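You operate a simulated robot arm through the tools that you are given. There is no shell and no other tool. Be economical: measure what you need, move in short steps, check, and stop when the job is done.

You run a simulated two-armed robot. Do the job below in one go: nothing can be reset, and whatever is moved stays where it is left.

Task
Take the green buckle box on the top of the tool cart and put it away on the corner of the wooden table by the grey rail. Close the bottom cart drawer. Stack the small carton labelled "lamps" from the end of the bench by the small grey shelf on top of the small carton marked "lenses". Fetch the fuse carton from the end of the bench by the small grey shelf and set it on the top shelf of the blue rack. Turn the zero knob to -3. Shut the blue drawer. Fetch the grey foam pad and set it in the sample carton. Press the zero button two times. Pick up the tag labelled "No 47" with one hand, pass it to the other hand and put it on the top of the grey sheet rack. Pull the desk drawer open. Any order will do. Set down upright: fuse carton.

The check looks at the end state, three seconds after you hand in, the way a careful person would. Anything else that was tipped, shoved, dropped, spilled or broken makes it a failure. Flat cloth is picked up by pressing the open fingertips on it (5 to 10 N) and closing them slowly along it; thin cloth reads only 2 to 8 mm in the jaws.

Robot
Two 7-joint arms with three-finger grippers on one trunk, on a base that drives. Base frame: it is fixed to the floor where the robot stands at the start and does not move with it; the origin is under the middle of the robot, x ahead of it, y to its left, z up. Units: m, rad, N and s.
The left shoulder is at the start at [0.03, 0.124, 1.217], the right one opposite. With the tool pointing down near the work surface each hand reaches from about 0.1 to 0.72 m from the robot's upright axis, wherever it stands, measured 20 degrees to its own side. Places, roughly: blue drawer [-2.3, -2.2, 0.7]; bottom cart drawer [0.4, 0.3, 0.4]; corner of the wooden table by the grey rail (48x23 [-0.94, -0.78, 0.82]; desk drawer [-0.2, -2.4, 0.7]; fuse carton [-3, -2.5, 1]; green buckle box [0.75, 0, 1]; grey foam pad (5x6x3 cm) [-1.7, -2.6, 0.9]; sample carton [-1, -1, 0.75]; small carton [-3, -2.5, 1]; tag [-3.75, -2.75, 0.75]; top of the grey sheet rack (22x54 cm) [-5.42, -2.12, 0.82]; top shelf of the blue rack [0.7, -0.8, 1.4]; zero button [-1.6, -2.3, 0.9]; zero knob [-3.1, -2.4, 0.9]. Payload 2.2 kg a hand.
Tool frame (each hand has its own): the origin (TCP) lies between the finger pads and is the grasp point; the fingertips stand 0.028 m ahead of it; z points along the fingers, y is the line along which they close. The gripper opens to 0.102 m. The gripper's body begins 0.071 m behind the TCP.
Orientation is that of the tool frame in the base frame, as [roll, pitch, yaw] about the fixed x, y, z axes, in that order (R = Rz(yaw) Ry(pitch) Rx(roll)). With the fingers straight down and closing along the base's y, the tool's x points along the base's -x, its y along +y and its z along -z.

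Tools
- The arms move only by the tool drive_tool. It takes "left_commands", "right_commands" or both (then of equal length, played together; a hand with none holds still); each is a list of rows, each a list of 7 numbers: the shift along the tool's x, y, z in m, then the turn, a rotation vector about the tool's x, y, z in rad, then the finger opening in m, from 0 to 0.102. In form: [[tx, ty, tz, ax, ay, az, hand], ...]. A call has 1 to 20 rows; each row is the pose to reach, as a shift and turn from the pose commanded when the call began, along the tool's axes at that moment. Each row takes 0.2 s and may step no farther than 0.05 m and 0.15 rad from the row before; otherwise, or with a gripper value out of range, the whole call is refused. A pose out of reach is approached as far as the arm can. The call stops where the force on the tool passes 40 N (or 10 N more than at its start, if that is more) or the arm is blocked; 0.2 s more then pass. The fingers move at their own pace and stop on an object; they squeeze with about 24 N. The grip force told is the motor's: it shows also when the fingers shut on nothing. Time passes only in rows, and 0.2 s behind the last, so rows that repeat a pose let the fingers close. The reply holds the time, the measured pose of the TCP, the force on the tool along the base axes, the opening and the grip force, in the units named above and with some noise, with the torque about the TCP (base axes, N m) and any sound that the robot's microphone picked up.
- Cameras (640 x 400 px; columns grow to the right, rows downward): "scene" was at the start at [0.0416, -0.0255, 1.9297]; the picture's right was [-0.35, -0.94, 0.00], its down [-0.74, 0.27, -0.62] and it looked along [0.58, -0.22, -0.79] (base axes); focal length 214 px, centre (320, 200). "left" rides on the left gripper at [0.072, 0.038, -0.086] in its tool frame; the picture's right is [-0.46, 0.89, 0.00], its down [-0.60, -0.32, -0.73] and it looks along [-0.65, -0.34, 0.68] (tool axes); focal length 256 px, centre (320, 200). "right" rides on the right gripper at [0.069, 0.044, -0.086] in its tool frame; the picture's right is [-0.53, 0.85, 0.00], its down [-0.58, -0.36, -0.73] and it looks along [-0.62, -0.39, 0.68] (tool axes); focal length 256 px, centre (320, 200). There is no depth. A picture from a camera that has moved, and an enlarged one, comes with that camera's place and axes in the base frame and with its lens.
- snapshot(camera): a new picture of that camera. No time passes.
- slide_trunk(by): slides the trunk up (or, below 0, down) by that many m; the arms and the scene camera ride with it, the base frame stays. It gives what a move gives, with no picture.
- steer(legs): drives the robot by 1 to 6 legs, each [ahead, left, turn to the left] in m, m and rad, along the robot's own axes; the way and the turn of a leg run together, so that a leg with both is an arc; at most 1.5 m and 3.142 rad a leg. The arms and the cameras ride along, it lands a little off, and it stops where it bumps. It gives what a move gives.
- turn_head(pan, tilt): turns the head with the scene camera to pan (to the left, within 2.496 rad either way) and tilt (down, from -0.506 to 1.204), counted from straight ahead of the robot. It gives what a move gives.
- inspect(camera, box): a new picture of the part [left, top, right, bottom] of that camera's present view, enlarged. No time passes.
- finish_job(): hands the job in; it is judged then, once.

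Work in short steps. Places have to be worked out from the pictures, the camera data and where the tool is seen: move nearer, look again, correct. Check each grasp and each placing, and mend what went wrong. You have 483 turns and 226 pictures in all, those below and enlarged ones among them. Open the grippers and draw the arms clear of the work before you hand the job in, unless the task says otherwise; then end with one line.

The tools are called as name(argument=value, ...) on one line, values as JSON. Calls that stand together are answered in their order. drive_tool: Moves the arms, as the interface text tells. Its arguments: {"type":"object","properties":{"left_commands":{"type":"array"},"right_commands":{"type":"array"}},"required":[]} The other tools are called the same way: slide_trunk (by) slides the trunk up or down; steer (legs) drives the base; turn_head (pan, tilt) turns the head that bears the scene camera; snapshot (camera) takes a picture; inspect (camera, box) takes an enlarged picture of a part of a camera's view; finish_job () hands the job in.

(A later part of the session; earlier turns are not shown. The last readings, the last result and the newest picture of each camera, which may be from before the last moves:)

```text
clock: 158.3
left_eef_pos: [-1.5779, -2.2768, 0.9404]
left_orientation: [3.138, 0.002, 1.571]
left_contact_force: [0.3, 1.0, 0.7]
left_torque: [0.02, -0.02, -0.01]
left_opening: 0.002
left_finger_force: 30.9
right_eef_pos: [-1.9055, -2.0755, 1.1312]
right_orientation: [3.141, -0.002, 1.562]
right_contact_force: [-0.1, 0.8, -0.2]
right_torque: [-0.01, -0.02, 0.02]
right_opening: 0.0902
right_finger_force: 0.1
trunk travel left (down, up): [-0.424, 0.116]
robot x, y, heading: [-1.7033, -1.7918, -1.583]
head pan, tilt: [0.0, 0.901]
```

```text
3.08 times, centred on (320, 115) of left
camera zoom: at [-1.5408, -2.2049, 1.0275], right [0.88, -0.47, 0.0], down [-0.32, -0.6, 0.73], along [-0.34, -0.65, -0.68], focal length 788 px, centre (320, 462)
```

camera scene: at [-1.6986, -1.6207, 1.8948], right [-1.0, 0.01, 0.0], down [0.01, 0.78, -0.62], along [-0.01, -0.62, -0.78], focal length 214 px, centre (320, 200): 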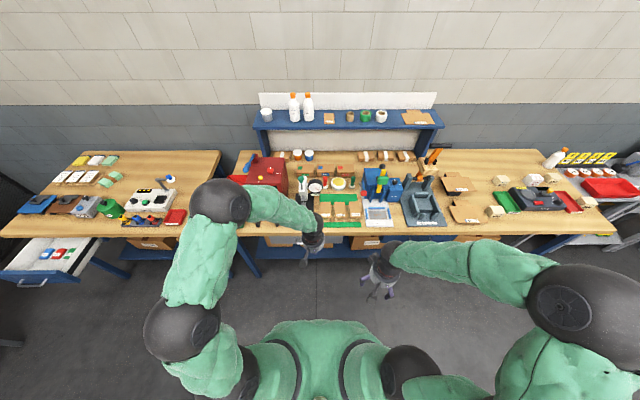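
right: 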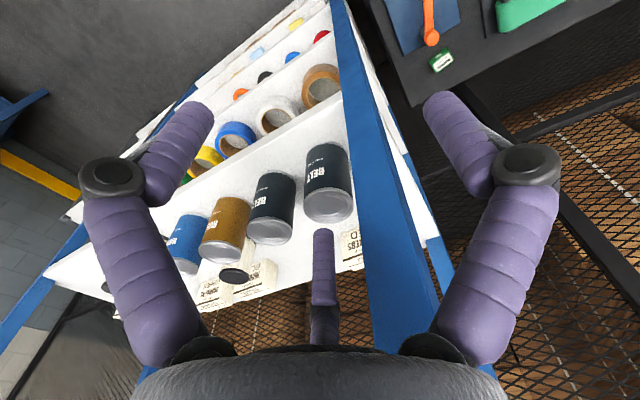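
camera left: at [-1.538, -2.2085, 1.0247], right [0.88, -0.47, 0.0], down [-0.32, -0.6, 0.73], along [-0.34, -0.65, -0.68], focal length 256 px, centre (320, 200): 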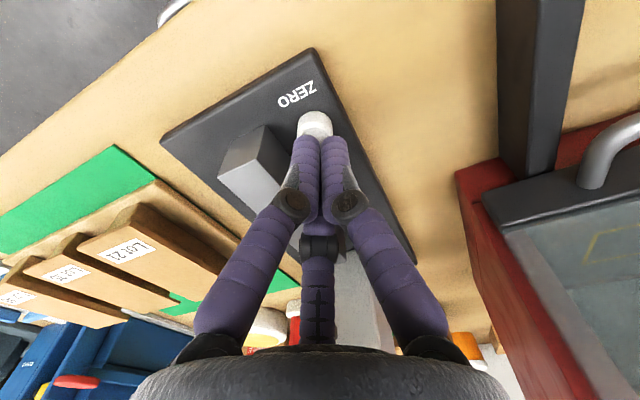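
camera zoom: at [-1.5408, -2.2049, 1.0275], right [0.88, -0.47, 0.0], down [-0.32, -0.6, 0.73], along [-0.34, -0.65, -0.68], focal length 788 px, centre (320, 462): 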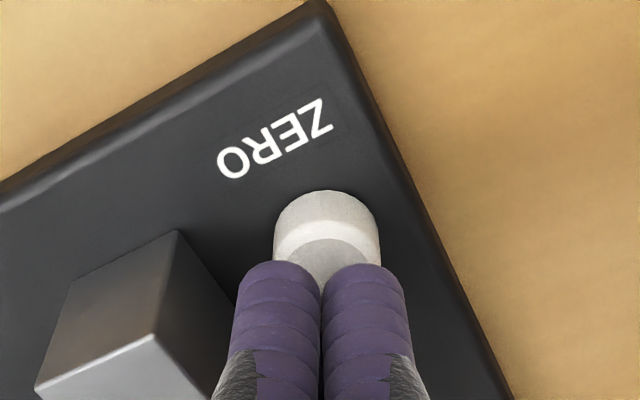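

Released. Second press.

drive_tool(left_commands=[[0, 0, 0.006, 0, 0, 0, 0], [0, 0, 0.012, 0, 0, 0, 0], [0, 0, 0.017, 0, 0, 0, 0], [0, 0, 0.021, 0, 0, 0, 0]])

drive_tool(left_commands=[[0, 0, -0.01, 0, 0, 0, 0], [0, 0, -0.03, 0, 0, 0, 0], [0, 0, -0.07, 0, 0, 0, 0], [0, 0, -0.11, 0, 0, 0, 0], [0, 0, -0.15, 0, 0, 0, 0]])

```text
clock: 159.3
left_eef_pos: [-1.5777, -2.2793, 0.9218]
left_orientation: [3.139, 0.005, 1.569]
left_contact_force: [0.7, 5.3, 25.4]
left_torque: [0.14, -0.03, -0.22]
left_opening: 0.006
left_finger_force: 31.0
right_eef_pos: [-1.9066, -2.0747, 1.1321]
right_orientation: [-3.14, -0.001, 1.564]
right_contact_force: [-0.6, 0.0, -0.1]
right_torque: [0.01, -0.02, -0.02]
right_opening: 0.0898
right_finger_force: 0.0
trunk travel left (down, up): [-0.424, 0.116]
robot x, y, heading: [-1.7016, -1.7929, -1.579]
head pan, tilt: [0.0, 0.901]
heard: click
```

```text
clock: 160.5
left_eef_pos: [-1.5772, -2.2778, 1.0704]
left_orientation: [3.139, 0.0, 1.57]
left_contact_force: [0.4, 0.6, -0.5]
left_torque: [-0.01, -0.03, -0.01]
left_opening: 0.002
left_finger_force: 31.1
right_eef_pos: [-1.9048, -2.0771, 1.1324]
right_orientation: [-3.141, -0.002, 1.563]
right_contact_force: [0.0, 0.3, 0.0]
right_torque: [0.0, -0.01, 0.01]
right_opening: 0.09
right_finger_force: 0.1
trunk travel left (down, up): [-0.424, 0.116]
robot x, y, heading: [-1.7015, -1.8003, -1.581]
head pan, tilt: [0.0, 0.901]
```

Two clicks done. Retract the left hand and bring the right hand above the pad area for a look.

drive_tool(left_commands=[[0.04, 0.01, 0, 0, 0, 0, 0.02], [0.08, 0.03, 0, 0, 0, 0, 0.02], [0.12, 0.05, 0, 0, 0, 0, 0.02], [0.16, 0.07, 0, 0, 0, 0, 0.02], [0.2, 0.09, 0, 0, 0, 0, 0.02]])

drive_tool(right_commands=[[0, 0, -0.03, 0, 0, 0, 0.1], [-0.03, 0.03, -0.07, 0, 0, 0, 0.1], [-0.06, 0.06, -0.07, 0, 0, 0, 0.1], [-0.09, 0.09, -0.07, 0, 0, 0, 0.1], [-0.12, 0.12, -0.07, 0, 0, 0, 0.1], [-0.15, 0.15, -0.07, 0, 0, 0, 0.1], [-0.18, 0.185, -0.07, 0, 0, 0, 0.1], [-0.22, 0.185, -0.07, 0, 0, 0, 0.1], [-0.25, 0.185, -0.07, 0, 0, 0, 0.1]])

snapshot(camera="right")

inspect(camera="scene", box=[230, 100, 440, 260])

```text
clock: 161.7
left_eef_pos: [-1.4882, -2.0729, 1.069]
left_orientation: [3.138, 0.002, 1.57]
left_contact_force: [0.1, 0.1, 0.0]
left_torque: [-0.06, 0.01, 0.01]
left_opening: 0.02
left_finger_force: 0.1
right_eef_pos: [-1.9037, -2.0766, 1.131]
right_orientation: [-3.141, 0.0, 1.562]
right_contact_force: [-0.4, 0.7, -0.2]
right_torque: [-0.03, 0.04, 0.02]
right_opening: 0.0899
right_finger_force: 0.0
trunk travel left (down, up): [-0.424, 0.116]
robot x, y, heading: [-1.7039, -1.7943, -1.58]
head pan, tilt: [0.0, 0.901]
```

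```text
refused: row 2 steps farther than a row can; nothing moved
```

```text
144 pictures are left
camera right: at [-1.8607, -2.0074, 1.2194], right [0.84, -0.54, 0.0], down [-0.37, -0.57, 0.73], along [-0.4, -0.61, -0.68], focal length 256 px, centre (320, 200)
```

right: 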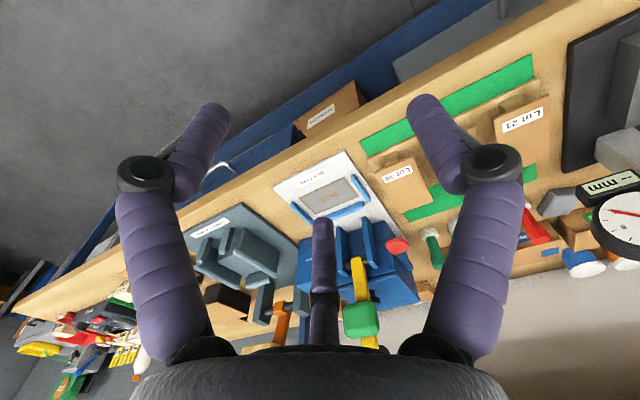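

```text
2.50 times, centred on (335, 180) of scene
camera zoom: at [-1.7011, -1.8394, 1.8949], right [-1.0, 0.01, 0.0], down [0.01, 0.78, -0.62], along [-0.01, -0.62, -0.78], focal length 536 px, centre (282, 250)
```

zoom: 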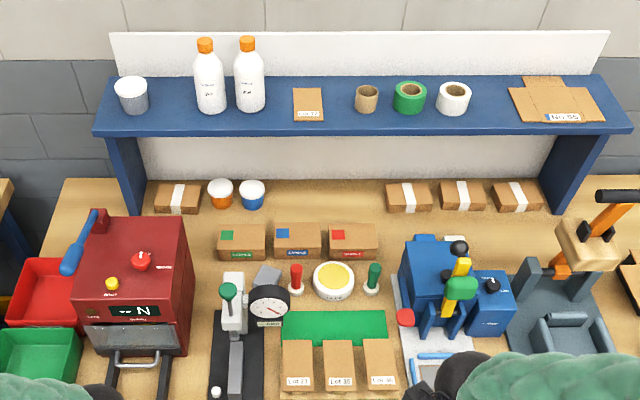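

The pad sits at ≈[-1.678,-2.57,0.88], behind the gauge dial, between red bottle and gauge. I drive 0.14 m nearer and bring the right hand over it, high.

steer(legs=[[0.14, 0, 0]])

drive_tool(right_commands=[[0, 0.02, -0.03, 0, 0, 0, 0.1], [0, 0.05, -0.06, 0, 0, 0, 0.1], [-0.02, 0.08, -0.09, 0, 0, 0, 0.1], [-0.04, 0.11, -0.11, 0, 0, 0, 0.1], [-0.06, 0.14, -0.12, 0, 0, 0, 0.1], [-0.09, 0.17, -0.12, 0, 0, 0, 0.1], [-0.12, 0.19, -0.12, 0, 0, 0, 0.1], [-0.15, 0.2, -0.12, 0, 0, 0, 0.1], [-0.19, 0.2, -0.12, 0, 0, 0, 0.1], [-0.22, 0.2, -0.12, 0, 0, 0, 0.1]])

snapshot(camera="right")

snapshot(camera="scene")

```text
clock: 163.1
left_eef_pos: [-1.4897, -2.2138, 1.0688]
left_orientation: [3.137, -0.001, 1.568]
left_contact_force: [-0.3, -0.2, -0.4]
left_torque: [0.04, -0.02, 0.0]
left_opening: 0.02
left_finger_force: 0.0
right_eef_pos: [-1.9058, -2.2159, 1.1319]
right_orientation: [-3.142, -0.004, 1.562]
right_contact_force: [-0.1, 0.7, 0.3]
right_torque: [0.02, 0.02, 0.01]
right_opening: 0.0899
right_finger_force: 0.0
trunk travel left (down, up): [-0.424, 0.116]
robot x, y, heading: [-1.7011, -1.9381, -1.578]
head pan, tilt: [0.0, 0.901]
```

```text
clock: 165.3
left_eef_pos: [-1.4902, -2.2135, 1.0682]
left_orientation: [3.14, -0.001, 1.568]
left_contact_force: [-0.7, -0.3, 0.0]
left_torque: [0.04, 0.02, 0.01]
left_opening: 0.0199
left_finger_force: 0.0
right_eef_pos: [-1.7077, -2.4391, 1.2512]
right_orientation: [3.14, -0.004, 1.563]
right_contact_force: [-0.3, 0.0, 0.0]
right_torque: [0.0, 0.02, 0.01]
right_opening: 0.0999
right_finger_force: 0.1
trunk travel left (down, up): [-0.424, 0.116]
robot x, y, heading: [-1.7046, -1.93, -1.579]
head pan, tilt: [0.0, 0.901]
```

```text
142 pictures are left
camera right: at [-1.6634, -2.37, 1.3379], right [0.84, -0.54, 0.0], down [-0.37, -0.58, 0.73], along [-0.4, -0.61, -0.68], focal length 256 px, centre (320, 200)
```

right: 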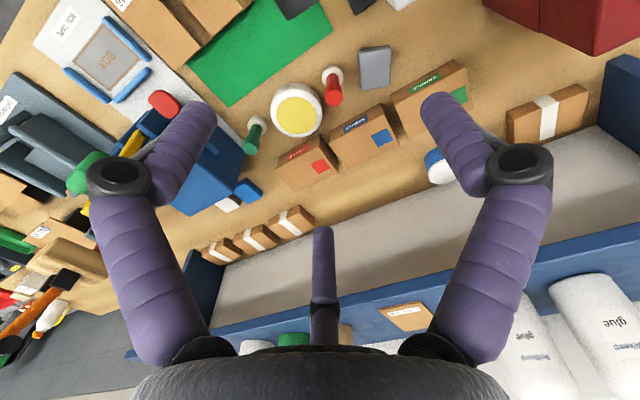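

```text
141 pictures are left
camera scene: at [-1.7024, -1.9808, 1.8948], right [-1.0, 0.01, 0.0], down [0.01, 0.78, -0.62], along [-0.01, -0.62, -0.78], focal length 214 px, centre (320, 200)
```

scene: 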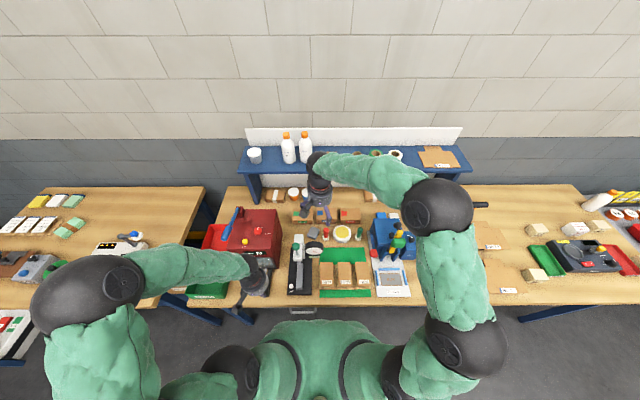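

Pad centre ≈[-1.675,-2.553], long axis turned ~23°. I rotate the right hand by 0.4 rad to close across its short side and move directly above it.

drive_tool(right_commands=[[-0.03, 0.01, 0, 0, 0, 0.1, 0.08], [-0.06, 0.02, 0, 0, 0, 0.2, 0.075], [-0.09, 0.03, 0, 0, 0, 0.3, 0.075], [-0.114, 0.033, 0, 0, 0, 0.4, 0.075], [-0.114, 0.033, 0.04, 0, 0, 0.4, 0.075], [-0.114, 0.033, 0.08, 0, 0, 0.4, 0.075], [-0.114, 0.033, 0.12, 0, 0, 0.4, 0.075], [-0.114, 0.033, 0.16, 0, 0, 0.4, 0.075]])

snapshot(camera="right")

```text
clock: 167.1
left_eef_pos: [-1.4891, -2.2137, 1.0671]
left_orientation: [3.139, 0.0, 1.569]
left_contact_force: [0.4, 0.1, 0.0]
left_torque: [0.02, 0.01, 0.0]
left_opening: 0.0199
left_finger_force: 0.0
right_eef_pos: [-1.6754, -2.5526, 1.0917]
right_orientation: [-3.14, -0.001, 1.161]
right_contact_force: [0.6, 0.0, 0.7]
right_torque: [0.02, -0.02, 0.0]
right_opening: 0.0748
right_finger_force: 0.0
trunk travel left (down, up): [-0.424, 0.116]
robot x, y, heading: [-1.7034, -1.9357, -1.582]
head pan, tilt: [0.0, 0.901]
```

```text
140 pictures are left
camera right: at [-1.6085, -2.5063, 1.1798], right [0.56, -0.83, 0.0], down [-0.56, -0.39, 0.73], along [-0.6, -0.41, -0.68], focal length 256 px, centre (320, 200)
```

right: 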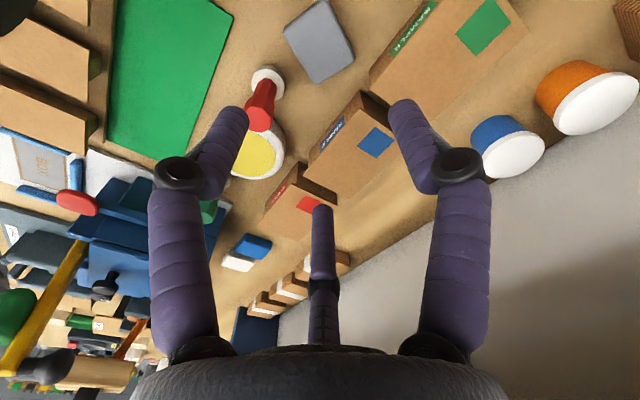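

Aligned. Descend toward the pad.

drive_tool(right_commands=[[0, 0, 0.045, 0, 0, 0, 0.075], [0, 0, 0.09, 0, 0, 0, 0.075], [0, 0, 0.135, 0, 0, 0, 0.075], [0, 0, 0.165, 0, 0, 0, 0.075]])

snapshot(camera="right")

```text
clock: 168.1
left_eef_pos: [-1.4894, -2.2134, 1.0676]
left_orientation: [3.137, 0.0, 1.569]
left_contact_force: [0.0, 0.2, -0.5]
left_torque: [0.05, -0.02, 0.0]
left_opening: 0.0197
left_finger_force: 0.0
right_eef_pos: [-1.6746, -2.5513, 0.9247]
right_orientation: [3.14, -0.003, 1.163]
right_contact_force: [-0.3, 0.4, 0.6]
right_torque: [0.02, 0.02, 0.03]
right_opening: 0.0751
right_finger_force: 0.4
trunk travel left (down, up): [-0.424, 0.116]
robot x, y, heading: [-1.6996, -1.9346, -1.583]
head pan, tilt: [0.0, 0.901]
```

```text
139 pictures are left
camera right: at [-1.6072, -2.5045, 1.0124], right [0.56, -0.83, 0.0], down [-0.56, -0.38, 0.73], along [-0.6, -0.41, -0.68], focal length 256 px, centre (320, 200)
```

right: 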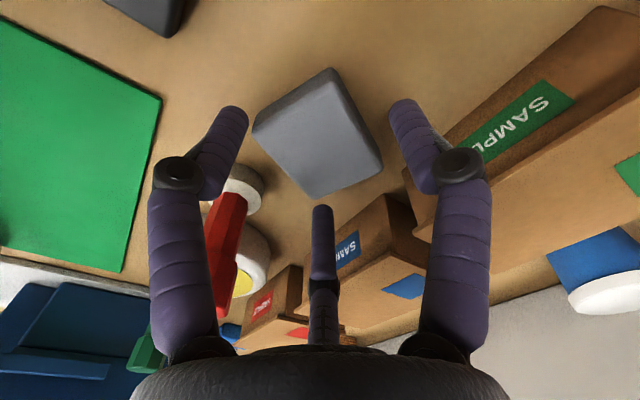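

Pad is between the fingers. Down 3 cm more.

drive_tool(right_commands=[[0, 0, 0.012, 0, 0, 0, 0.075], [0, 0, 0.024, 0, 0, 0, 0.075], [0, 0, 0.032, 0, 0, 0, 0.075]])

snapshot(camera="right")

```text
clock: 169.0
left_eef_pos: [-1.4899, -2.2072, 1.07]
left_orientation: [3.139, 0.007, 1.57]
left_contact_force: [0.1, 0.4, 0.1]
left_torque: [-0.06, 0.01, -0.01]
left_opening: 0.0203
left_finger_force: 0.0
right_eef_pos: [-1.6749, -2.5503, 0.9044]
right_orientation: [3.136, 0.008, 1.159]
right_contact_force: [-2.5, 21.4, 46.0]
right_torque: [2.68, 0.28, -0.03]
right_opening: 0.0685
right_finger_force: 44.2
trunk travel left (down, up): [-0.424, 0.116]
robot x, y, heading: [-1.7051, -1.9335, -1.578]
head pan, tilt: [0.0, 0.901]
stopped in row 3 (right hand): the force on the tool passed its limit at 46 N (the readings are from after the stop); the commanded pose is now the measured one
```

```text
138 pictures are left
camera right: at [-1.6077, -2.5034, 0.9918], right [0.56, -0.83, 0.01], down [-0.57, -0.38, 0.73], along [-0.6, -0.42, -0.68], focal length 256 px, centre (320, 200)
```

right: 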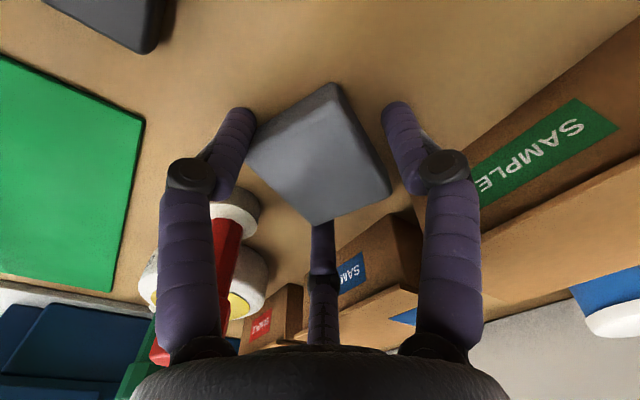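

A hard contact (46 N), probably the finger on the SAMPLE box behind. I back up at once and check.

drive_tool(right_commands=[[0, 0, -0.015, 0, 0, 0, 0.07], [0, 0, -0.03, 0, 0, 0, 0.075], [0, 0, -0.05, 0, 0, 0, 0.075]])

snapshot(camera="right")

inspect(camera="scene", box=[260, 150, 380, 260])

```text
clock: 169.8
left_eef_pos: [-1.489, -2.2136, 1.0662]
left_orientation: [3.138, 0.0, 1.57]
left_contact_force: [-0.2, -0.3, -0.5]
left_torque: [0.03, 0.0, -0.02]
left_opening: 0.02
left_finger_force: 0.1
right_eef_pos: [-1.6744, -2.5564, 0.946]
right_orientation: [3.14, 0.001, 1.161]
right_contact_force: [0.0, -0.4, 0.0]
right_torque: [0.03, -0.02, -0.02]
right_opening: 0.075
right_finger_force: 0.1
trunk travel left (down, up): [-0.424, 0.116]
robot x, y, heading: [-1.7004, -1.9343, -1.584]
head pan, tilt: [0.0, 0.901]
```

```text
137 pictures are left
camera right: at [-1.6077, -2.5077, 1.0333], right [0.56, -0.83, 0.0], down [-0.56, -0.38, 0.73], along [-0.6, -0.41, -0.68], focal length 256 px, centre (320, 200)
```

right: 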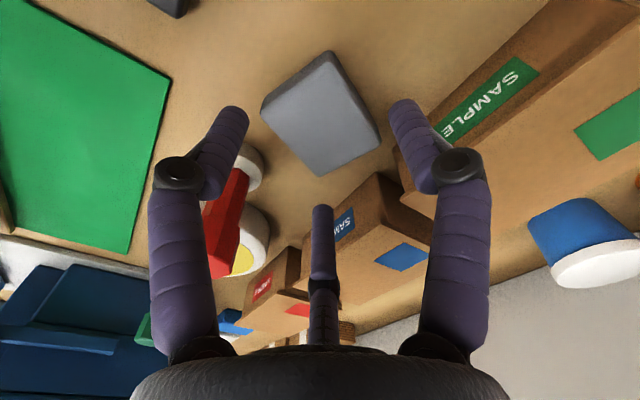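

```text
3.64 times, centred on (320, 205) of scene
camera zoom: at [-1.7025, -1.9808, 1.8947], right [-1.0, 0.01, 0.0], down [0.01, 0.78, -0.62], along [-0.01, -0.62, -0.78], focal length 780 px, centre (320, 182)
```

zoom: 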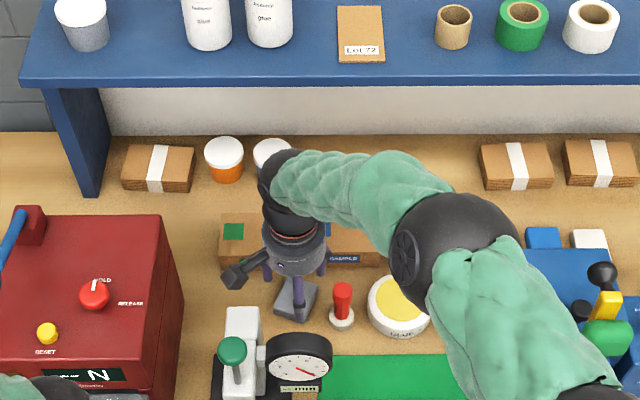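

Nothing moved; recomputing heights, the bench top is ≈0.875, so it was simply fingertips on the bench. I descend to 0.910 and close.

drive_tool(right_commands=[[0, 0, 0.015, 0, 0, 0, 0.075], [0, 0, 0.03, 0, 0, 0, 0.075], [0, 0, 0.034, 0, 0, 0, 0.075], [0, 0, 0.034, 0, 0, 0, 0.06], [0, 0, 0.034, 0, 0, 0, 0.045], [0, 0, 0.034, 0, 0, 0, 0.03], [0, 0, 0.034, 0, 0, 0, 0.03]])

snapshot(camera="right")

```text
clock: 171.4
left_eef_pos: [-1.4896, -2.2129, 1.0677]
left_orientation: [3.139, 0.0, 1.568]
left_contact_force: [0.6, -0.6, 0.0]
left_torque: [0.01, -0.01, -0.03]
left_opening: 0.0201
left_finger_force: 0.0
right_eef_pos: [-1.6743, -2.5551, 0.9139]
right_orientation: [3.139, 0.003, 1.161]
right_contact_force: [0.1, -0.3, 0.3]
right_torque: [0.02, -0.02, -0.01]
right_opening: 0.0644
right_finger_force: 24.2
trunk travel left (down, up): [-0.424, 0.116]
robot x, y, heading: [-1.7026, -1.9359, -1.581]
head pan, tilt: [0.0, 0.901]
```

```text
135 pictures are left
camera right: at [-1.6075, -2.5075, 1.0015], right [0.56, -0.83, 0.0], down [-0.57, -0.38, 0.73], along [-0.6, -0.41, -0.68], focal length 256 px, centre (320, 200)
```

right: 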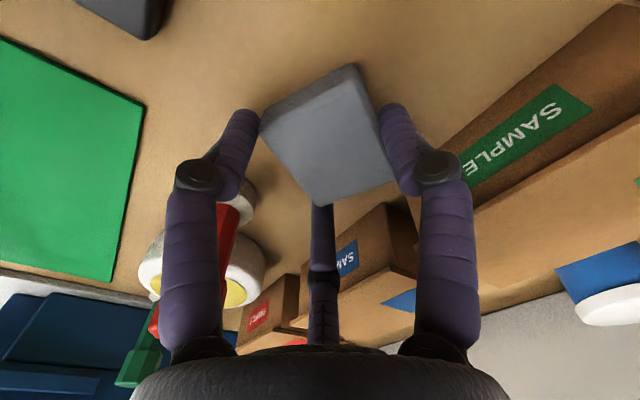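

Gripped at 6.4 cm. Lift a little and look whether it hangs well.

drive_tool(right_commands=[[0, 0, -0.02, 0, 0, 0, 0.03], [0, 0, -0.05, 0, 0, 0, 0.03], [0, 0, -0.08, 0, 0, 0, 0.03]])

snapshot(camera="right")

```text
clock: 172.2
left_eef_pos: [-1.4895, -2.2112, 1.068]
left_orientation: [3.137, 0.001, 1.568]
left_contact_force: [0.5, -0.5, 0.1]
left_torque: [0.0, 0.02, 0.01]
left_opening: 0.0199
left_finger_force: 0.2
right_eef_pos: [-1.6752, -2.5531, 0.9939]
right_orientation: [3.14, 0.004, 1.161]
right_contact_force: [0.7, 0.4, -1.0]
right_torque: [0.0, 0.04, 0.01]
right_opening: 0.0642
right_finger_force: 23.6
trunk travel left (down, up): [-0.424, 0.116]
robot x, y, heading: [-1.6993, -1.9335, -1.581]
head pan, tilt: [0.0, 0.901]
```

```text
134 pictures are left
camera right: at [-1.6079, -2.5063, 1.0821], right [0.56, -0.83, 0.0], down [-0.57, -0.38, 0.73], along [-0.6, -0.41, -0.68], focal length 256 px, centre (320, 200)
```

right: 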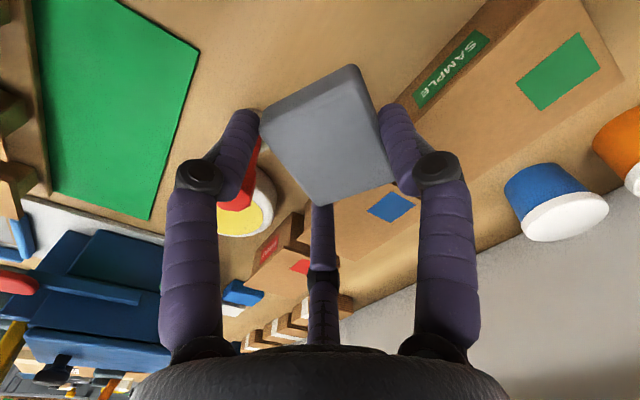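

Held well. Lift to 1.27, back away from the bench, and raise the trunk for the turn.

drive_tool(right_commands=[[0, 0, -0.05, 0, 0, 0, 0.03], [0, 0, -0.1, 0, 0, 0, 0.03], [0, 0, -0.15, 0, 0, 0, 0.03], [0, 0, -0.2, 0, 0, 0, 0.03], [0, 0, -0.25, 0, 0, 0, 0.03]])

steer(legs=[[-0.2, 0, 0]])

slide_trunk(by=0.11)

drive_tool(right_commands=[[0.03, -0.03, 0, 0, 0, -0.1, 0.03], [0.06, -0.06, 0, 0, 0, -0.2, 0.03], [0.09, -0.08, 0, 0, 0, -0.3, 0.03], [0.12, -0.1, 0, 0, 0, -0.4, 0.03]])

turn_head(pan=2.3, tilt=0.8)

snapshot(camera="scene")

```text
clock: 173.4
left_eef_pos: [-1.4894, -2.2131, 1.0683]
left_orientation: [3.137, 0.001, 1.568]
left_contact_force: [0.2, 0.3, 0.1]
left_torque: [-0.04, -0.01, -0.01]
left_opening: 0.0198
left_finger_force: 0.0
right_eef_pos: [-1.6743, -2.5507, 1.2431]
right_orientation: [3.141, 0.004, 1.161]
right_contact_force: [0.5, 0.4, 0.1]
right_torque: [-0.04, 0.01, -0.01]
right_opening: 0.0636
right_finger_force: 24.3
trunk travel left (down, up): [-0.424, 0.116]
robot x, y, heading: [-1.7029, -1.9329, -1.579]
head pan, tilt: [0.0, 0.901]
```

```text
clock: 175.0
left_eef_pos: [-1.4875, -2.0176, 1.0683]
left_orientation: [3.139, 0.001, 1.567]
left_contact_force: [-0.5, 0.4, -0.1]
left_torque: [-0.04, 0.01, 0.04]
left_opening: 0.0201
left_finger_force: 0.1
right_eef_pos: [-1.6739, -2.3555, 1.2434]
right_orientation: [3.138, 0.004, 1.157]
right_contact_force: [0.7, -0.2, -0.1]
right_torque: [-0.03, -0.01, 0.06]
right_opening: 0.0627
right_finger_force: 23.6
trunk travel left (down, up): [-0.424, 0.116]
robot x, y, heading: [-1.6982, -1.741, -1.58]
head pan, tilt: [0.0, 0.901]
```

```text
clock: 176.4
left_eef_pos: [-1.4883, -2.0178, 1.1773]
left_orientation: [3.138, -0.001, 1.565]
left_contact_force: [-0.1, -1.1, 0.2]
left_torque: [-0.02, 0.01, 0.01]
left_opening: 0.0201
left_finger_force: 0.0
right_eef_pos: [-1.6748, -2.3573, 1.3518]
right_orientation: [3.138, 0.004, 1.159]
right_contact_force: [-0.4, 0.9, -1.1]
right_torque: [0.04, -0.03, 0.01]
right_opening: 0.0621
right_finger_force: 24.0
trunk travel left (down, up): [-0.534, 0.006]
robot x, y, heading: [-1.6993, -1.7378, -1.584]
head pan, tilt: [0.0, 0.901]
```

```text
clock: 177.4
left_eef_pos: [-1.4884, -2.0171, 1.1789]
left_orientation: [3.138, 0.002, 1.564]
left_contact_force: [-0.3, 0.7, -0.1]
left_torque: [-0.04, 0.0, -0.02]
left_opening: 0.0204
left_finger_force: 0.1
right_eef_pos: [-1.7168, -2.2048, 1.3527]
right_orientation: [3.14, 0.007, 1.56]
right_contact_force: [-0.3, -0.4, 1.7]
right_torque: [-0.04, -0.01, -0.02]
right_opening: 0.0617
right_finger_force: 24.3
trunk travel left (down, up): [-0.534, 0.006]
robot x, y, heading: [-1.6997, -1.7381, -1.587]
head pan, tilt: [0.0, 0.901]
```

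```text
clock: 179.6
left_eef_pos: [-1.4883, -2.0171, 1.1767]
left_orientation: [3.138, -0.001, 1.568]
left_contact_force: [-0.3, -0.1, 0.1]
left_torque: [0.0, -0.01, 0.01]
left_opening: 0.0198
left_finger_force: 0.1
right_eef_pos: [-1.7162, -2.2063, 1.3516]
right_orientation: [3.139, 0.005, 1.557]
right_contact_force: [-0.6, -0.3, -0.1]
right_torque: [-0.04, -0.02, 0.03]
right_opening: 0.061
right_finger_force: 24.4
trunk travel left (down, up): [-0.534, 0.006]
robot x, y, heading: [-1.7044, -1.7435, -1.581]
head pan, tilt: [2.3, 0.799]
```

```text
133 pictures are left
camera scene: at [-1.6388, -1.6557, 2.0128], right [0.66, -0.75, 0.0], down [-0.54, -0.47, -0.7], along [0.53, 0.46, -0.72], focal length 214 px, centre (320, 200)
```

scene: 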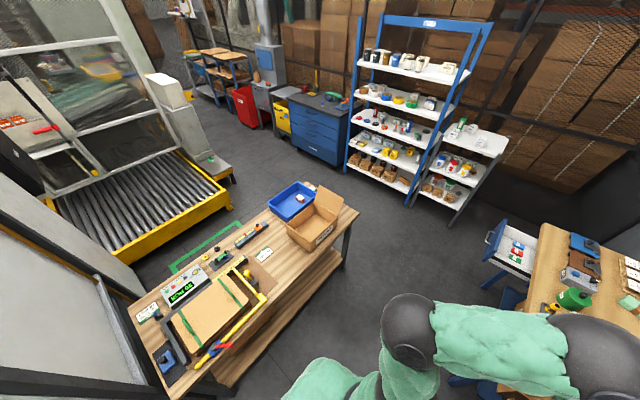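

Drive left (east) 0.68 m, then turn round to face the sample carton from the south.

steer(legs=[[0.0, 0.68, 0], [0, 0, 1.57], [0, 0, 1.57]])

turn_head(pan=0, tilt=0.95)

snapshot(camera="scene")

```text
clock: 191.1
left_eef_pos: [-1.2415, -1.478, 1.1769]
left_orientation: [3.139, 0.0, -1.535]
left_contact_force: [0.1, -0.4, -0.3]
left_torque: [0.0, -0.03, 0.01]
left_opening: 0.0197
left_finger_force: 0.1
right_eef_pos: [-1.0214, -1.2793, 1.3515]
right_orientation: [3.14, 0.006, -1.544]
right_contact_force: [0.1, -0.6, 0.0]
right_torque: [-0.02, -0.01, 0.02]
right_opening: 0.0588
right_finger_force: 24.3
trunk travel left (down, up): [-0.534, 0.006]
robot x, y, heading: [-1.0202, -1.7485, 1.599]
head pan, tilt: [2.3, 0.799]
```

```text
clock: 193.2
left_eef_pos: [-1.2384, -1.4776, 1.1784]
left_orientation: [3.138, -0.001, -1.534]
left_contact_force: [-0.2, 0.5, 0.5]
left_torque: [0.0, 0.02, 0.01]
left_opening: 0.0202
left_finger_force: 0.0
right_eef_pos: [-1.0208, -1.2788, 1.3527]
right_orientation: [3.139, 0.006, -1.542]
right_contact_force: [0.3, -0.4, 0.7]
right_torque: [0.0, -0.02, -0.01]
right_opening: 0.0587
right_finger_force: 24.0
trunk travel left (down, up): [-0.534, 0.006]
robot x, y, heading: [-1.0148, -1.7475, 1.597]
head pan, tilt: [0.0, 0.949]
```

```text
132 pictures are left
camera scene: at [-1.0175, -1.703, 2.0012], right [1.0, 0.03, 0.0], down [0.02, -0.81, -0.58], along [-0.02, 0.58, -0.81], focal length 214 px, centre (320, 200)
```

scene: 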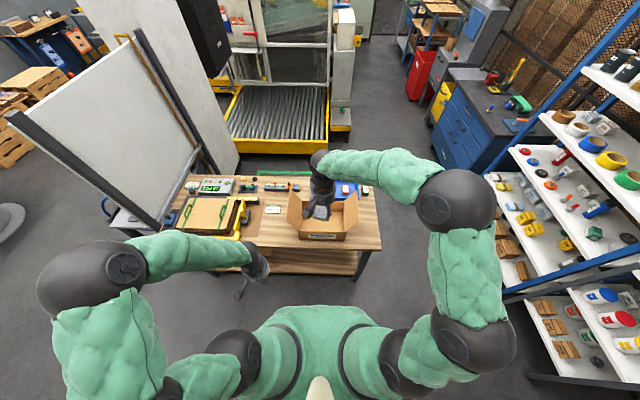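

Carton centre ≈[-1.01,-1.04]. Drive 0.2 m closer, look with the right camera.

steer(legs=[[0.2, 0, -0.02]])

snapshot(camera="right")

inspect(camera="scene", box=[240, 140, 420, 280])

```text
clock: 194.8
left_eef_pos: [-1.2388, -1.2735, 1.1778]
left_orientation: [3.14, 0.0, -1.551]
left_contact_force: [0.2, -0.2, 0.3]
left_torque: [-0.01, -0.01, 0.0]
left_opening: 0.02
left_finger_force: 0.1
right_eef_pos: [-1.0158, -1.0803, 1.3526]
right_orientation: [3.141, 0.005, -1.565]
right_contact_force: [-0.9, 0.6, 0.3]
right_torque: [-0.02, 0.04, 0.0]
right_opening: 0.0584
right_finger_force: 24.1
trunk travel left (down, up): [-0.534, 0.006]
robot x, y, heading: [-1.0217, -1.5478, 1.579]
head pan, tilt: [0.0, 0.949]
```

```text
131 pictures are left
camera right: at [-1.0589, -1.1497, 1.4396], right [-0.85, 0.53, 0.0], down [0.36, 0.58, 0.73], along [0.38, 0.62, -0.68], focal length 256 px, centre (320, 200)
```

right: 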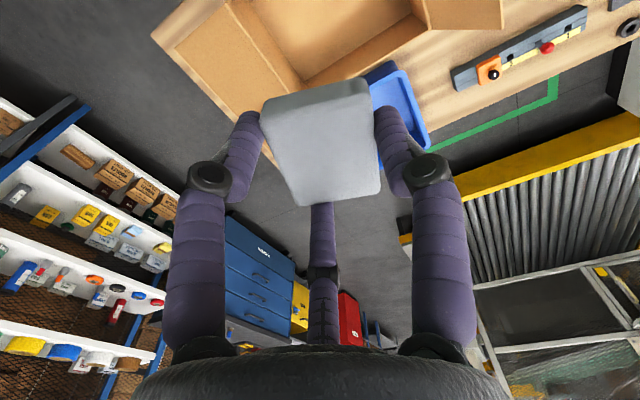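

```text
2.86 times, centred on (330, 210) of scene
camera zoom: at [-1.0203, -1.5043, 2.0012], right [1.0, 0.01, 0.0], down [0.01, -0.81, -0.58], along [-0.01, 0.58, -0.81], focal length 613 px, centre (291, 171)
```

zoom: 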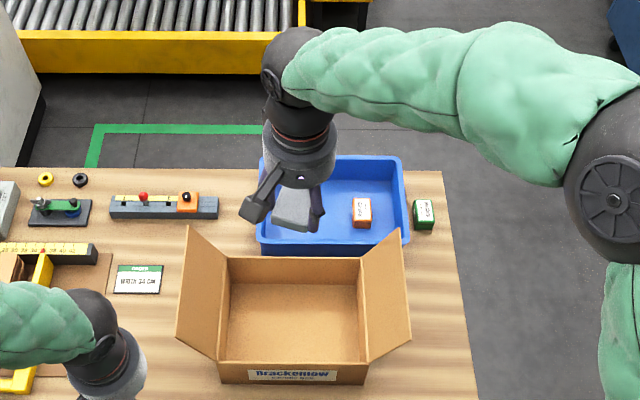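

Carton interior is x −1.15…−0.90, y −1.15…−0.945. I lower the pad over its centre to z≈0.90.

drive_tool(right_commands=[[-0.015, 0.007, 0.02, 0, 0, 0, 0.03], [-0.03, 0.014, 0.06, 0, 0, 0, 0.03], [-0.03, 0.014, 0.11, 0, 0, 0, 0.03], [-0.03, 0.014, 0.16, 0, 0, 0, 0.03], [-0.03, 0.014, 0.21, 0, 0, 0, 0.03], [-0.03, 0.014, 0.26, 0, 0, 0, 0.03], [-0.03, 0.014, 0.3, 0, 0, 0, 0.03]])

snapshot(camera="right")

inspect(camera="scene", box=[240, 140, 420, 280])

```text
clock: 196.4
left_eef_pos: [-1.2391, -1.2728, 1.1776]
left_orientation: [3.138, 0.001, -1.554]
left_contact_force: [-0.8, -0.2, -0.2]
left_torque: [-0.01, -0.02, 0.01]
left_opening: 0.0198
left_finger_force: 0.0
right_eef_pos: [-1.0322, -1.0472, 1.0521]
right_orientation: [3.14, 0.005, -1.563]
right_contact_force: [-0.2, 0.1, 0.9]
right_torque: [-0.04, 0.03, -0.02]
right_opening: 0.0582
right_finger_force: 24.0
trunk travel left (down, up): [-0.534, 0.006]
robot x, y, heading: [-1.0178, -1.5516, 1.581]
head pan, tilt: [0.0, 0.949]
```

```text
129 pictures are left
camera right: at [-1.0756, -1.1167, 1.1398], right [-0.85, 0.53, 0.0], down [0.36, 0.58, 0.73], along [0.39, 0.62, -0.68], focal length 256 px, centre (320, 200)
```

right: 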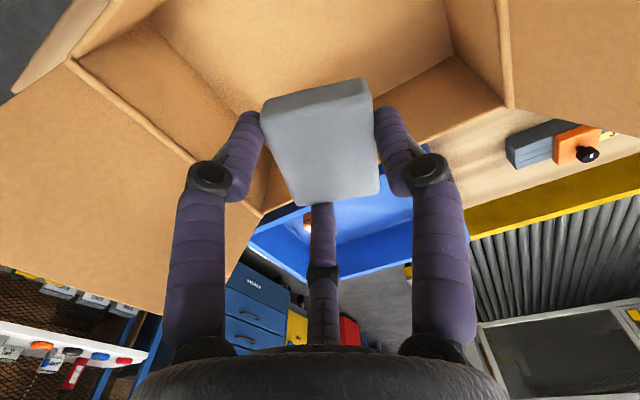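

```text
2.86 times, centred on (330, 210) of scene
camera zoom: at [-1.0205, -1.5024, 2.0012], right [1.0, 0.01, 0.0], down [0.01, -0.81, -0.58], along [0.0, 0.58, -0.81], focal length 613 px, centre (291, 171)
```

zoom: 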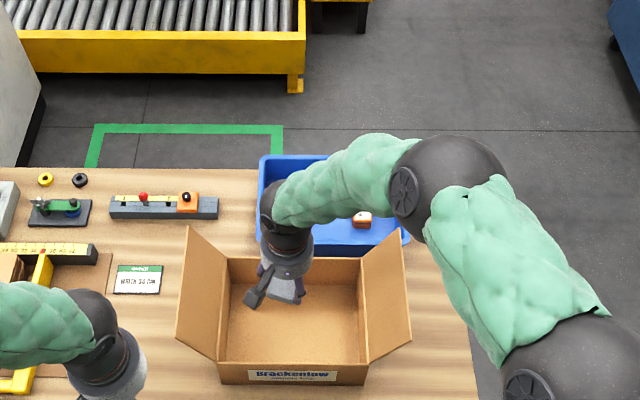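

Well inside the opening. Continue down to 0.895.

drive_tool(right_commands=[[0.01, 0, 0.05, 0, 0, 0, 0.03], [0.01, 0, 0.1, 0, 0, 0, 0.03], [0.01, 0, 0.14, 0, 0, 0, 0.03], [0.01, 0, 0.157, 0, 0, 0, 0.03]])

snapshot(camera="right")

```text
refused: row 1 steps farther than a row can; nothing moved
```

```text
127 pictures are left
camera right: at [-1.0756, -1.1167, 1.1398], right [-0.85, 0.53, 0.0], down [0.36, 0.58, 0.73], along [0.39, 0.62, -0.68], focal length 256 px, centre (320, 200)
```

right: 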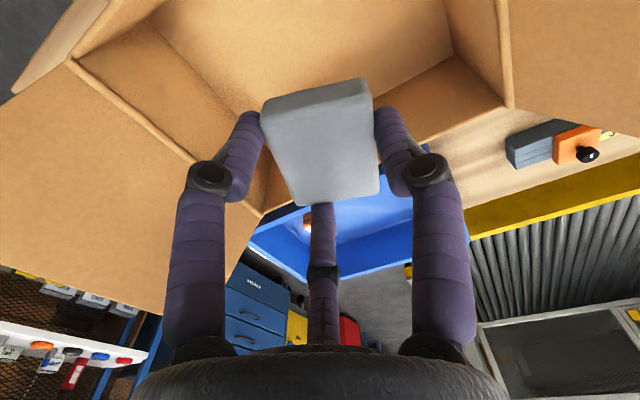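

drive_tool(right_commands=[[0.005, 0, 0.04, 0, 0, 0, 0.03], [0.01, 0, 0.08, 0, 0, 0, 0.03], [0.01, 0, 0.12, 0, 0, 0, 0.03], [0.01, 0, 0.155, 0, 0, 0, 0.03]])

snapshot(camera="right")

```text
clock: 197.4
left_eef_pos: [-1.239, -1.2735, 1.1778]
left_orientation: [3.14, 0.0, -1.553]
left_contact_force: [0.6, 0.9, 0.3]
left_torque: [-0.01, 0.0, 0.0]
left_opening: 0.0198
left_finger_force: 0.1
right_eef_pos: [-1.0313, -1.0553, 0.8959]
right_orientation: [3.139, 0.006, -1.563]
right_contact_force: [-0.1, 1.0, 1.2]
right_torque: [-0.06, -0.02, 0.01]
right_opening: 0.0582
right_finger_force: 24.2
trunk travel left (down, up): [-0.534, 0.006]
robot x, y, heading: [-1.0213, -1.5451, 1.578]
head pan, tilt: [0.0, 0.949]
```

```text
126 pictures are left
camera right: at [-1.0745, -1.1246, 0.9846], right [-0.85, 0.53, 0.0], down [0.36, 0.58, 0.73], along [0.39, 0.62, -0.68], focal length 256 px, centre (320, 200)
```

right: 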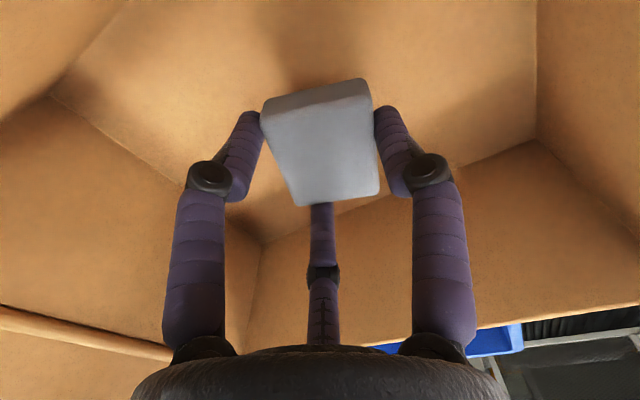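

Lower in small steps to the floor of the carton, then release.

drive_tool(right_commands=[[0, 0, 0.01, 0, 0, 0, 0.03], [0, 0, 0.02, 0, 0, 0, 0.03], [0, 0, 0.028, 0, 0, 0, 0.03], [0, 0, 0.034, 0, 0, 0, 0.03], [0, 0, 0.038, 0, 0, 0, 0.03]])

```text
clock: 198.6
left_eef_pos: [-1.2389, -1.2746, 1.178]
left_orientation: [3.137, 0.0, -1.553]
left_contact_force: [1.0, 0.7, -0.1]
left_torque: [-0.01, 0.02, -0.02]
left_opening: 0.0201
left_finger_force: 0.1
right_eef_pos: [-1.0308, -1.0576, 0.8602]
right_orientation: [3.139, 0.003, -1.566]
right_contact_force: [-0.4, 0.0, 1.2]
right_torque: [0.02, 0.01, 0.01]
right_opening: 0.058
right_finger_force: 24.0
trunk travel left (down, up): [-0.534, 0.006]
robot x, y, heading: [-1.0204, -1.5481, 1.585]
head pan, tilt: [0.0, 0.949]
```

drive_tool(right_commands=[[0, 0, 0.004, 0, 0, 0, 0.03], [0, 0, 0.007, 0, 0, 0, 0.03], [0, 0, 0.007, 0, 0, 0, 0.05], [0, 0, 0.005, 0, 0, 0, 0.07], [0, 0, 0.005, 0, 0, 0, 0.08], [0, 0, 0.005, 0, 0, 0, 0.08], [0, 0, -0.03, 0, 0, 0, 0.08], [0, 0, -0.08, 0, 0, 0, 0.08], [0, 0, -0.13, 0, 0, 0, 0.08], [0, 0, -0.18, 0, 0, 0, 0.08], [0, 0, -0.23, 0, 0, 0, 0.08], [0, 0, -0.28, 0, 0, 0, 0.08], [0, 0, -0.33, 0, 0, 0, 0.08]])

snapshot(camera="right")

inspect(camera="scene", box=[240, 140, 420, 280])

```text
clock: 201.4
left_eef_pos: [-1.2387, -1.2761, 1.1788]
left_orientation: [3.136, 0.002, -1.553]
left_contact_force: [0.0, -0.4, -0.1]
left_torque: [0.05, -0.02, 0.01]
left_opening: 0.0198
left_finger_force: 0.0
right_eef_pos: [-1.0303, -1.0602, 1.1908]
right_orientation: [3.139, 0.004, -1.561]
right_contact_force: [-1.1, -0.1, 0.1]
right_torque: [0.04, 0.0, 0.02]
right_opening: 0.0796
right_finger_force: 0.0
trunk travel left (down, up): [-0.534, 0.006]
robot x, y, heading: [-1.0204, -1.5456, 1.575]
head pan, tilt: [0.0, 0.949]
```

```text
125 pictures are left
camera right: at [-1.0741, -1.129, 1.278], right [-0.85, 0.53, 0.0], down [0.36, 0.58, 0.73], along [0.38, 0.62, -0.68], focal length 256 px, centre (320, 200)
```

right: 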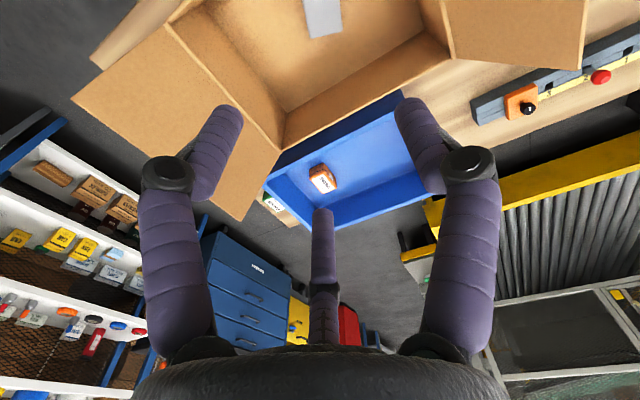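

```text
2.86 times, centred on (330, 210) of scene
camera zoom: at [-1.02, -1.5056, 2.0012], right [1.0, 0.01, 0.0], down [0.01, -0.81, -0.58], along [-0.01, 0.58, -0.81], focal length 613 px, centre (291, 171)
```

zoom: 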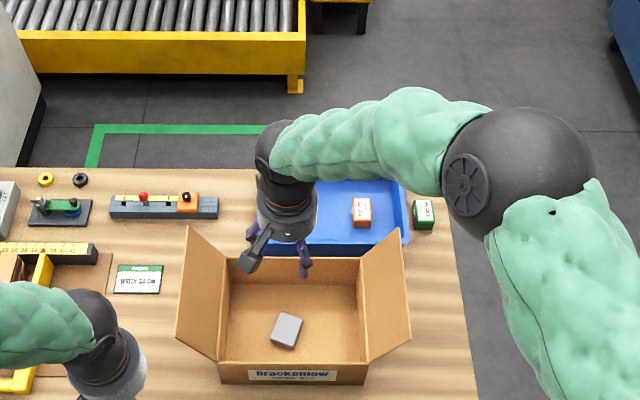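

Pad is in the carton. Back off, turn to face the benches, and look west toward the bench end.

drive_tool(right_commands=[[0, 0, -0.05, 0, 0, 0, 0.08], [0.03, 0, -0.08, 0, 0, 0, 0.08]])

steer(legs=[[-0.2, 0, 0], [0, 0, -1.57], [0, 0, -1.57]])

turn_head(pan=-1.2, tilt=0.55)

snapshot(camera="scene")

```text
clock: 202.0
left_eef_pos: [-1.2391, -1.2759, 1.1788]
left_orientation: [3.138, 0.003, -1.553]
left_contact_force: [0.4, 0.2, 0.0]
left_torque: [0.03, 0.03, 0.0]
left_opening: 0.0199
left_finger_force: 0.2
right_eef_pos: [-1.0309, -1.0927, 1.2694]
right_orientation: [3.139, 0.006, -1.564]
right_contact_force: [-0.3, 0.0, 0.0]
right_torque: [0.04, 0.03, -0.03]
right_opening: 0.0799
right_finger_force: 0.1
trunk travel left (down, up): [-0.534, 0.006]
robot x, y, heading: [-1.0172, -1.5479, 1.58]
head pan, tilt: [0.0, 0.949]
```

```text
clock: 211.2
left_eef_pos: [-0.8031, -2.0227, 1.1768]
left_orientation: [3.138, 0.0, 1.579]
left_contact_force: [-0.1, 0.1, -0.1]
left_torque: [0.01, -0.01, 0.0]
left_opening: 0.0201
left_finger_force: 0.0
right_eef_pos: [-1.0122, -2.2035, 1.2681]
right_orientation: [3.139, 0.006, 1.568]
right_contact_force: [0.0, -0.3, -0.5]
right_torque: [0.0, -0.03, 0.01]
right_opening: 0.0801
right_finger_force: 0.1
trunk travel left (down, up): [-0.534, 0.006]
robot x, y, heading: [-1.0174, -1.7467, -1.574]
head pan, tilt: [0.0, 0.949]
```

```text
clock: 212.6
left_eef_pos: [-0.8029, -2.0224, 1.1778]
left_orientation: [3.138, 0.001, 1.579]
left_contact_force: [-0.6, -0.2, 0.3]
left_torque: [0.0, -0.01, 0.02]
left_opening: 0.0201
left_finger_force: 0.0
right_eef_pos: [-1.0128, -2.2042, 1.2682]
right_orientation: [3.14, 0.006, 1.568]
right_contact_force: [-0.3, 0.4, 1.4]
right_torque: [-0.01, 0.0, -0.02]
right_opening: 0.0799
right_finger_force: 0.0
trunk travel left (down, up): [-0.534, 0.006]
robot x, y, heading: [-1.024, -1.7466, -1.572]
head pan, tilt: [-1.201, 0.55]
```

```text
123 pictures are left
camera scene: at [-1.102, -1.7487, 2.0341], right [-0.36, 0.93, 0.0], down [0.49, 0.19, -0.85], along [-0.79, -0.31, -0.52], focal length 214 px, centre (320, 200)
```

scene: 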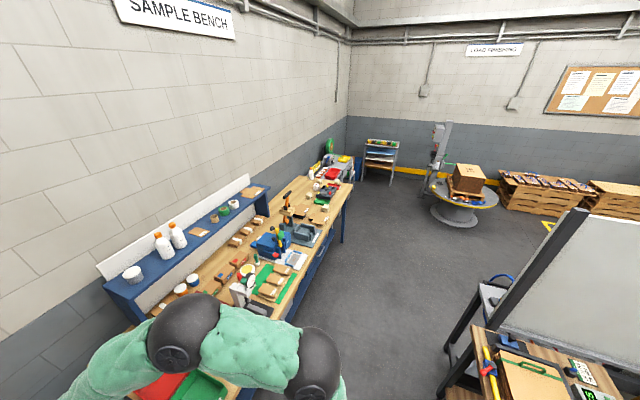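

The way west is clear. Drive 1.85 m right along the bench.

steer(legs=[[0, -1.3, 0], [0, -0.5, 0]])

turn_head(pan=-0.3, tilt=0.8)

snapshot(camera="scene")

```text
clock: 221.7
left_eef_pos: [-2.603, -1.9921, 1.1781]
left_orientation: [3.139, 0.001, 1.546]
left_contact_force: [0.1, 0.4, 0.8]
left_torque: [-0.02, 0.01, 0.0]
left_opening: 0.0202
left_finger_force: 0.0
right_eef_pos: [-2.8189, -2.1658, 1.2679]
right_orientation: [3.139, 0.006, 1.537]
right_contact_force: [-0.6, 0.0, 0.5]
right_torque: [-0.01, 0.07, 0.02]
right_opening: 0.0801
right_finger_force: 0.1
trunk travel left (down, up): [-0.534, 0.006]
robot x, y, heading: [-2.8102, -1.7073, -1.606]
head pan, tilt: [-1.201, 0.55]
```

```text
clock: 222.9
left_eef_pos: [-2.6036, -1.9926, 1.1784]
left_orientation: [3.138, 0.001, 1.548]
left_contact_force: [-0.3, 0.3, -0.2]
left_torque: [0.01, 0.02, -0.01]
left_opening: 0.02
left_finger_force: 0.1
right_eef_pos: [-2.8197, -2.1665, 1.268]
right_orientation: [3.139, 0.004, 1.535]
right_contact_force: [-0.4, 0.9, -0.2]
right_torque: [0.0, 0.0, -0.01]
right_opening: 0.0801
right_finger_force: 0.1
trunk travel left (down, up): [-0.534, 0.006]
robot x, y, heading: [-2.8098, -1.7098, -1.605]
head pan, tilt: [-0.3, 0.799]
```

```text
122 pictures are left
camera scene: at [-2.8357, -1.7546, 2.0128], right [-0.94, 0.33, 0.0], down [0.24, 0.68, -0.7], along [-0.23, -0.66, -0.72], focal length 214 px, centre (320, 200)
```

scene: 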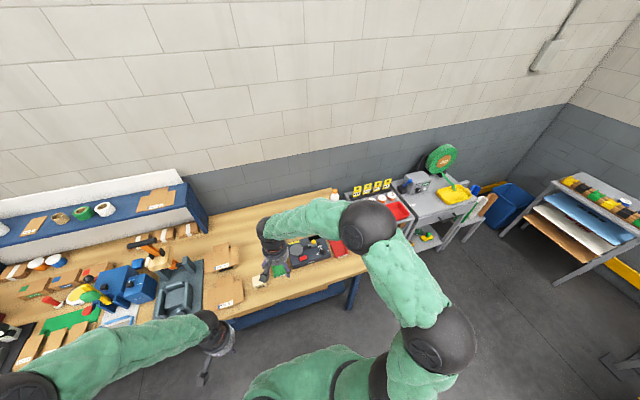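

snapshot(camera="right")

inspect(camera="scene", box=[240, 140, 500, 300])

```text
121 pictures are left
camera right: at [-2.7745, -2.0975, 1.3556], right [0.83, -0.56, 0.0], down [-0.39, -0.56, 0.73], along [-0.41, -0.61, -0.68], focal length 256 px, centre (320, 200)
```

right: 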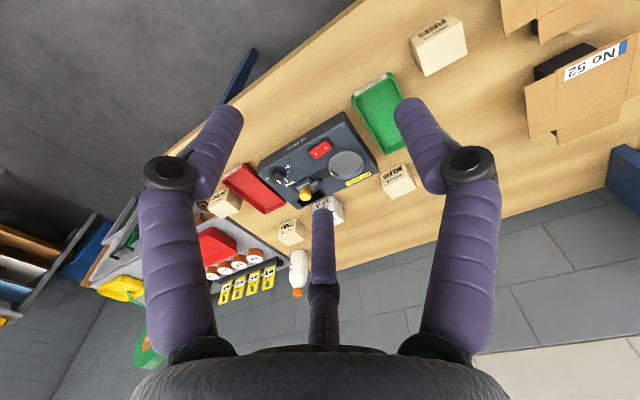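

```text
2.46 times, centred on (370, 220) of scene
camera zoom: at [-2.8357, -1.7546, 2.0128], right [-0.94, 0.33, 0.0], down [0.24, 0.68, -0.7], along [-0.23, -0.66, -0.72], focal length 528 px, centre (197, 151)
```

zoom: 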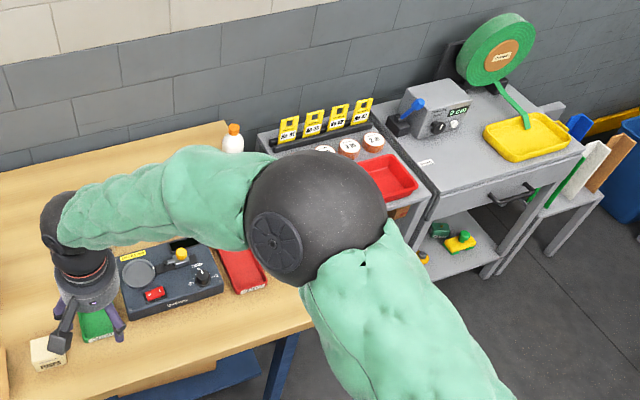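

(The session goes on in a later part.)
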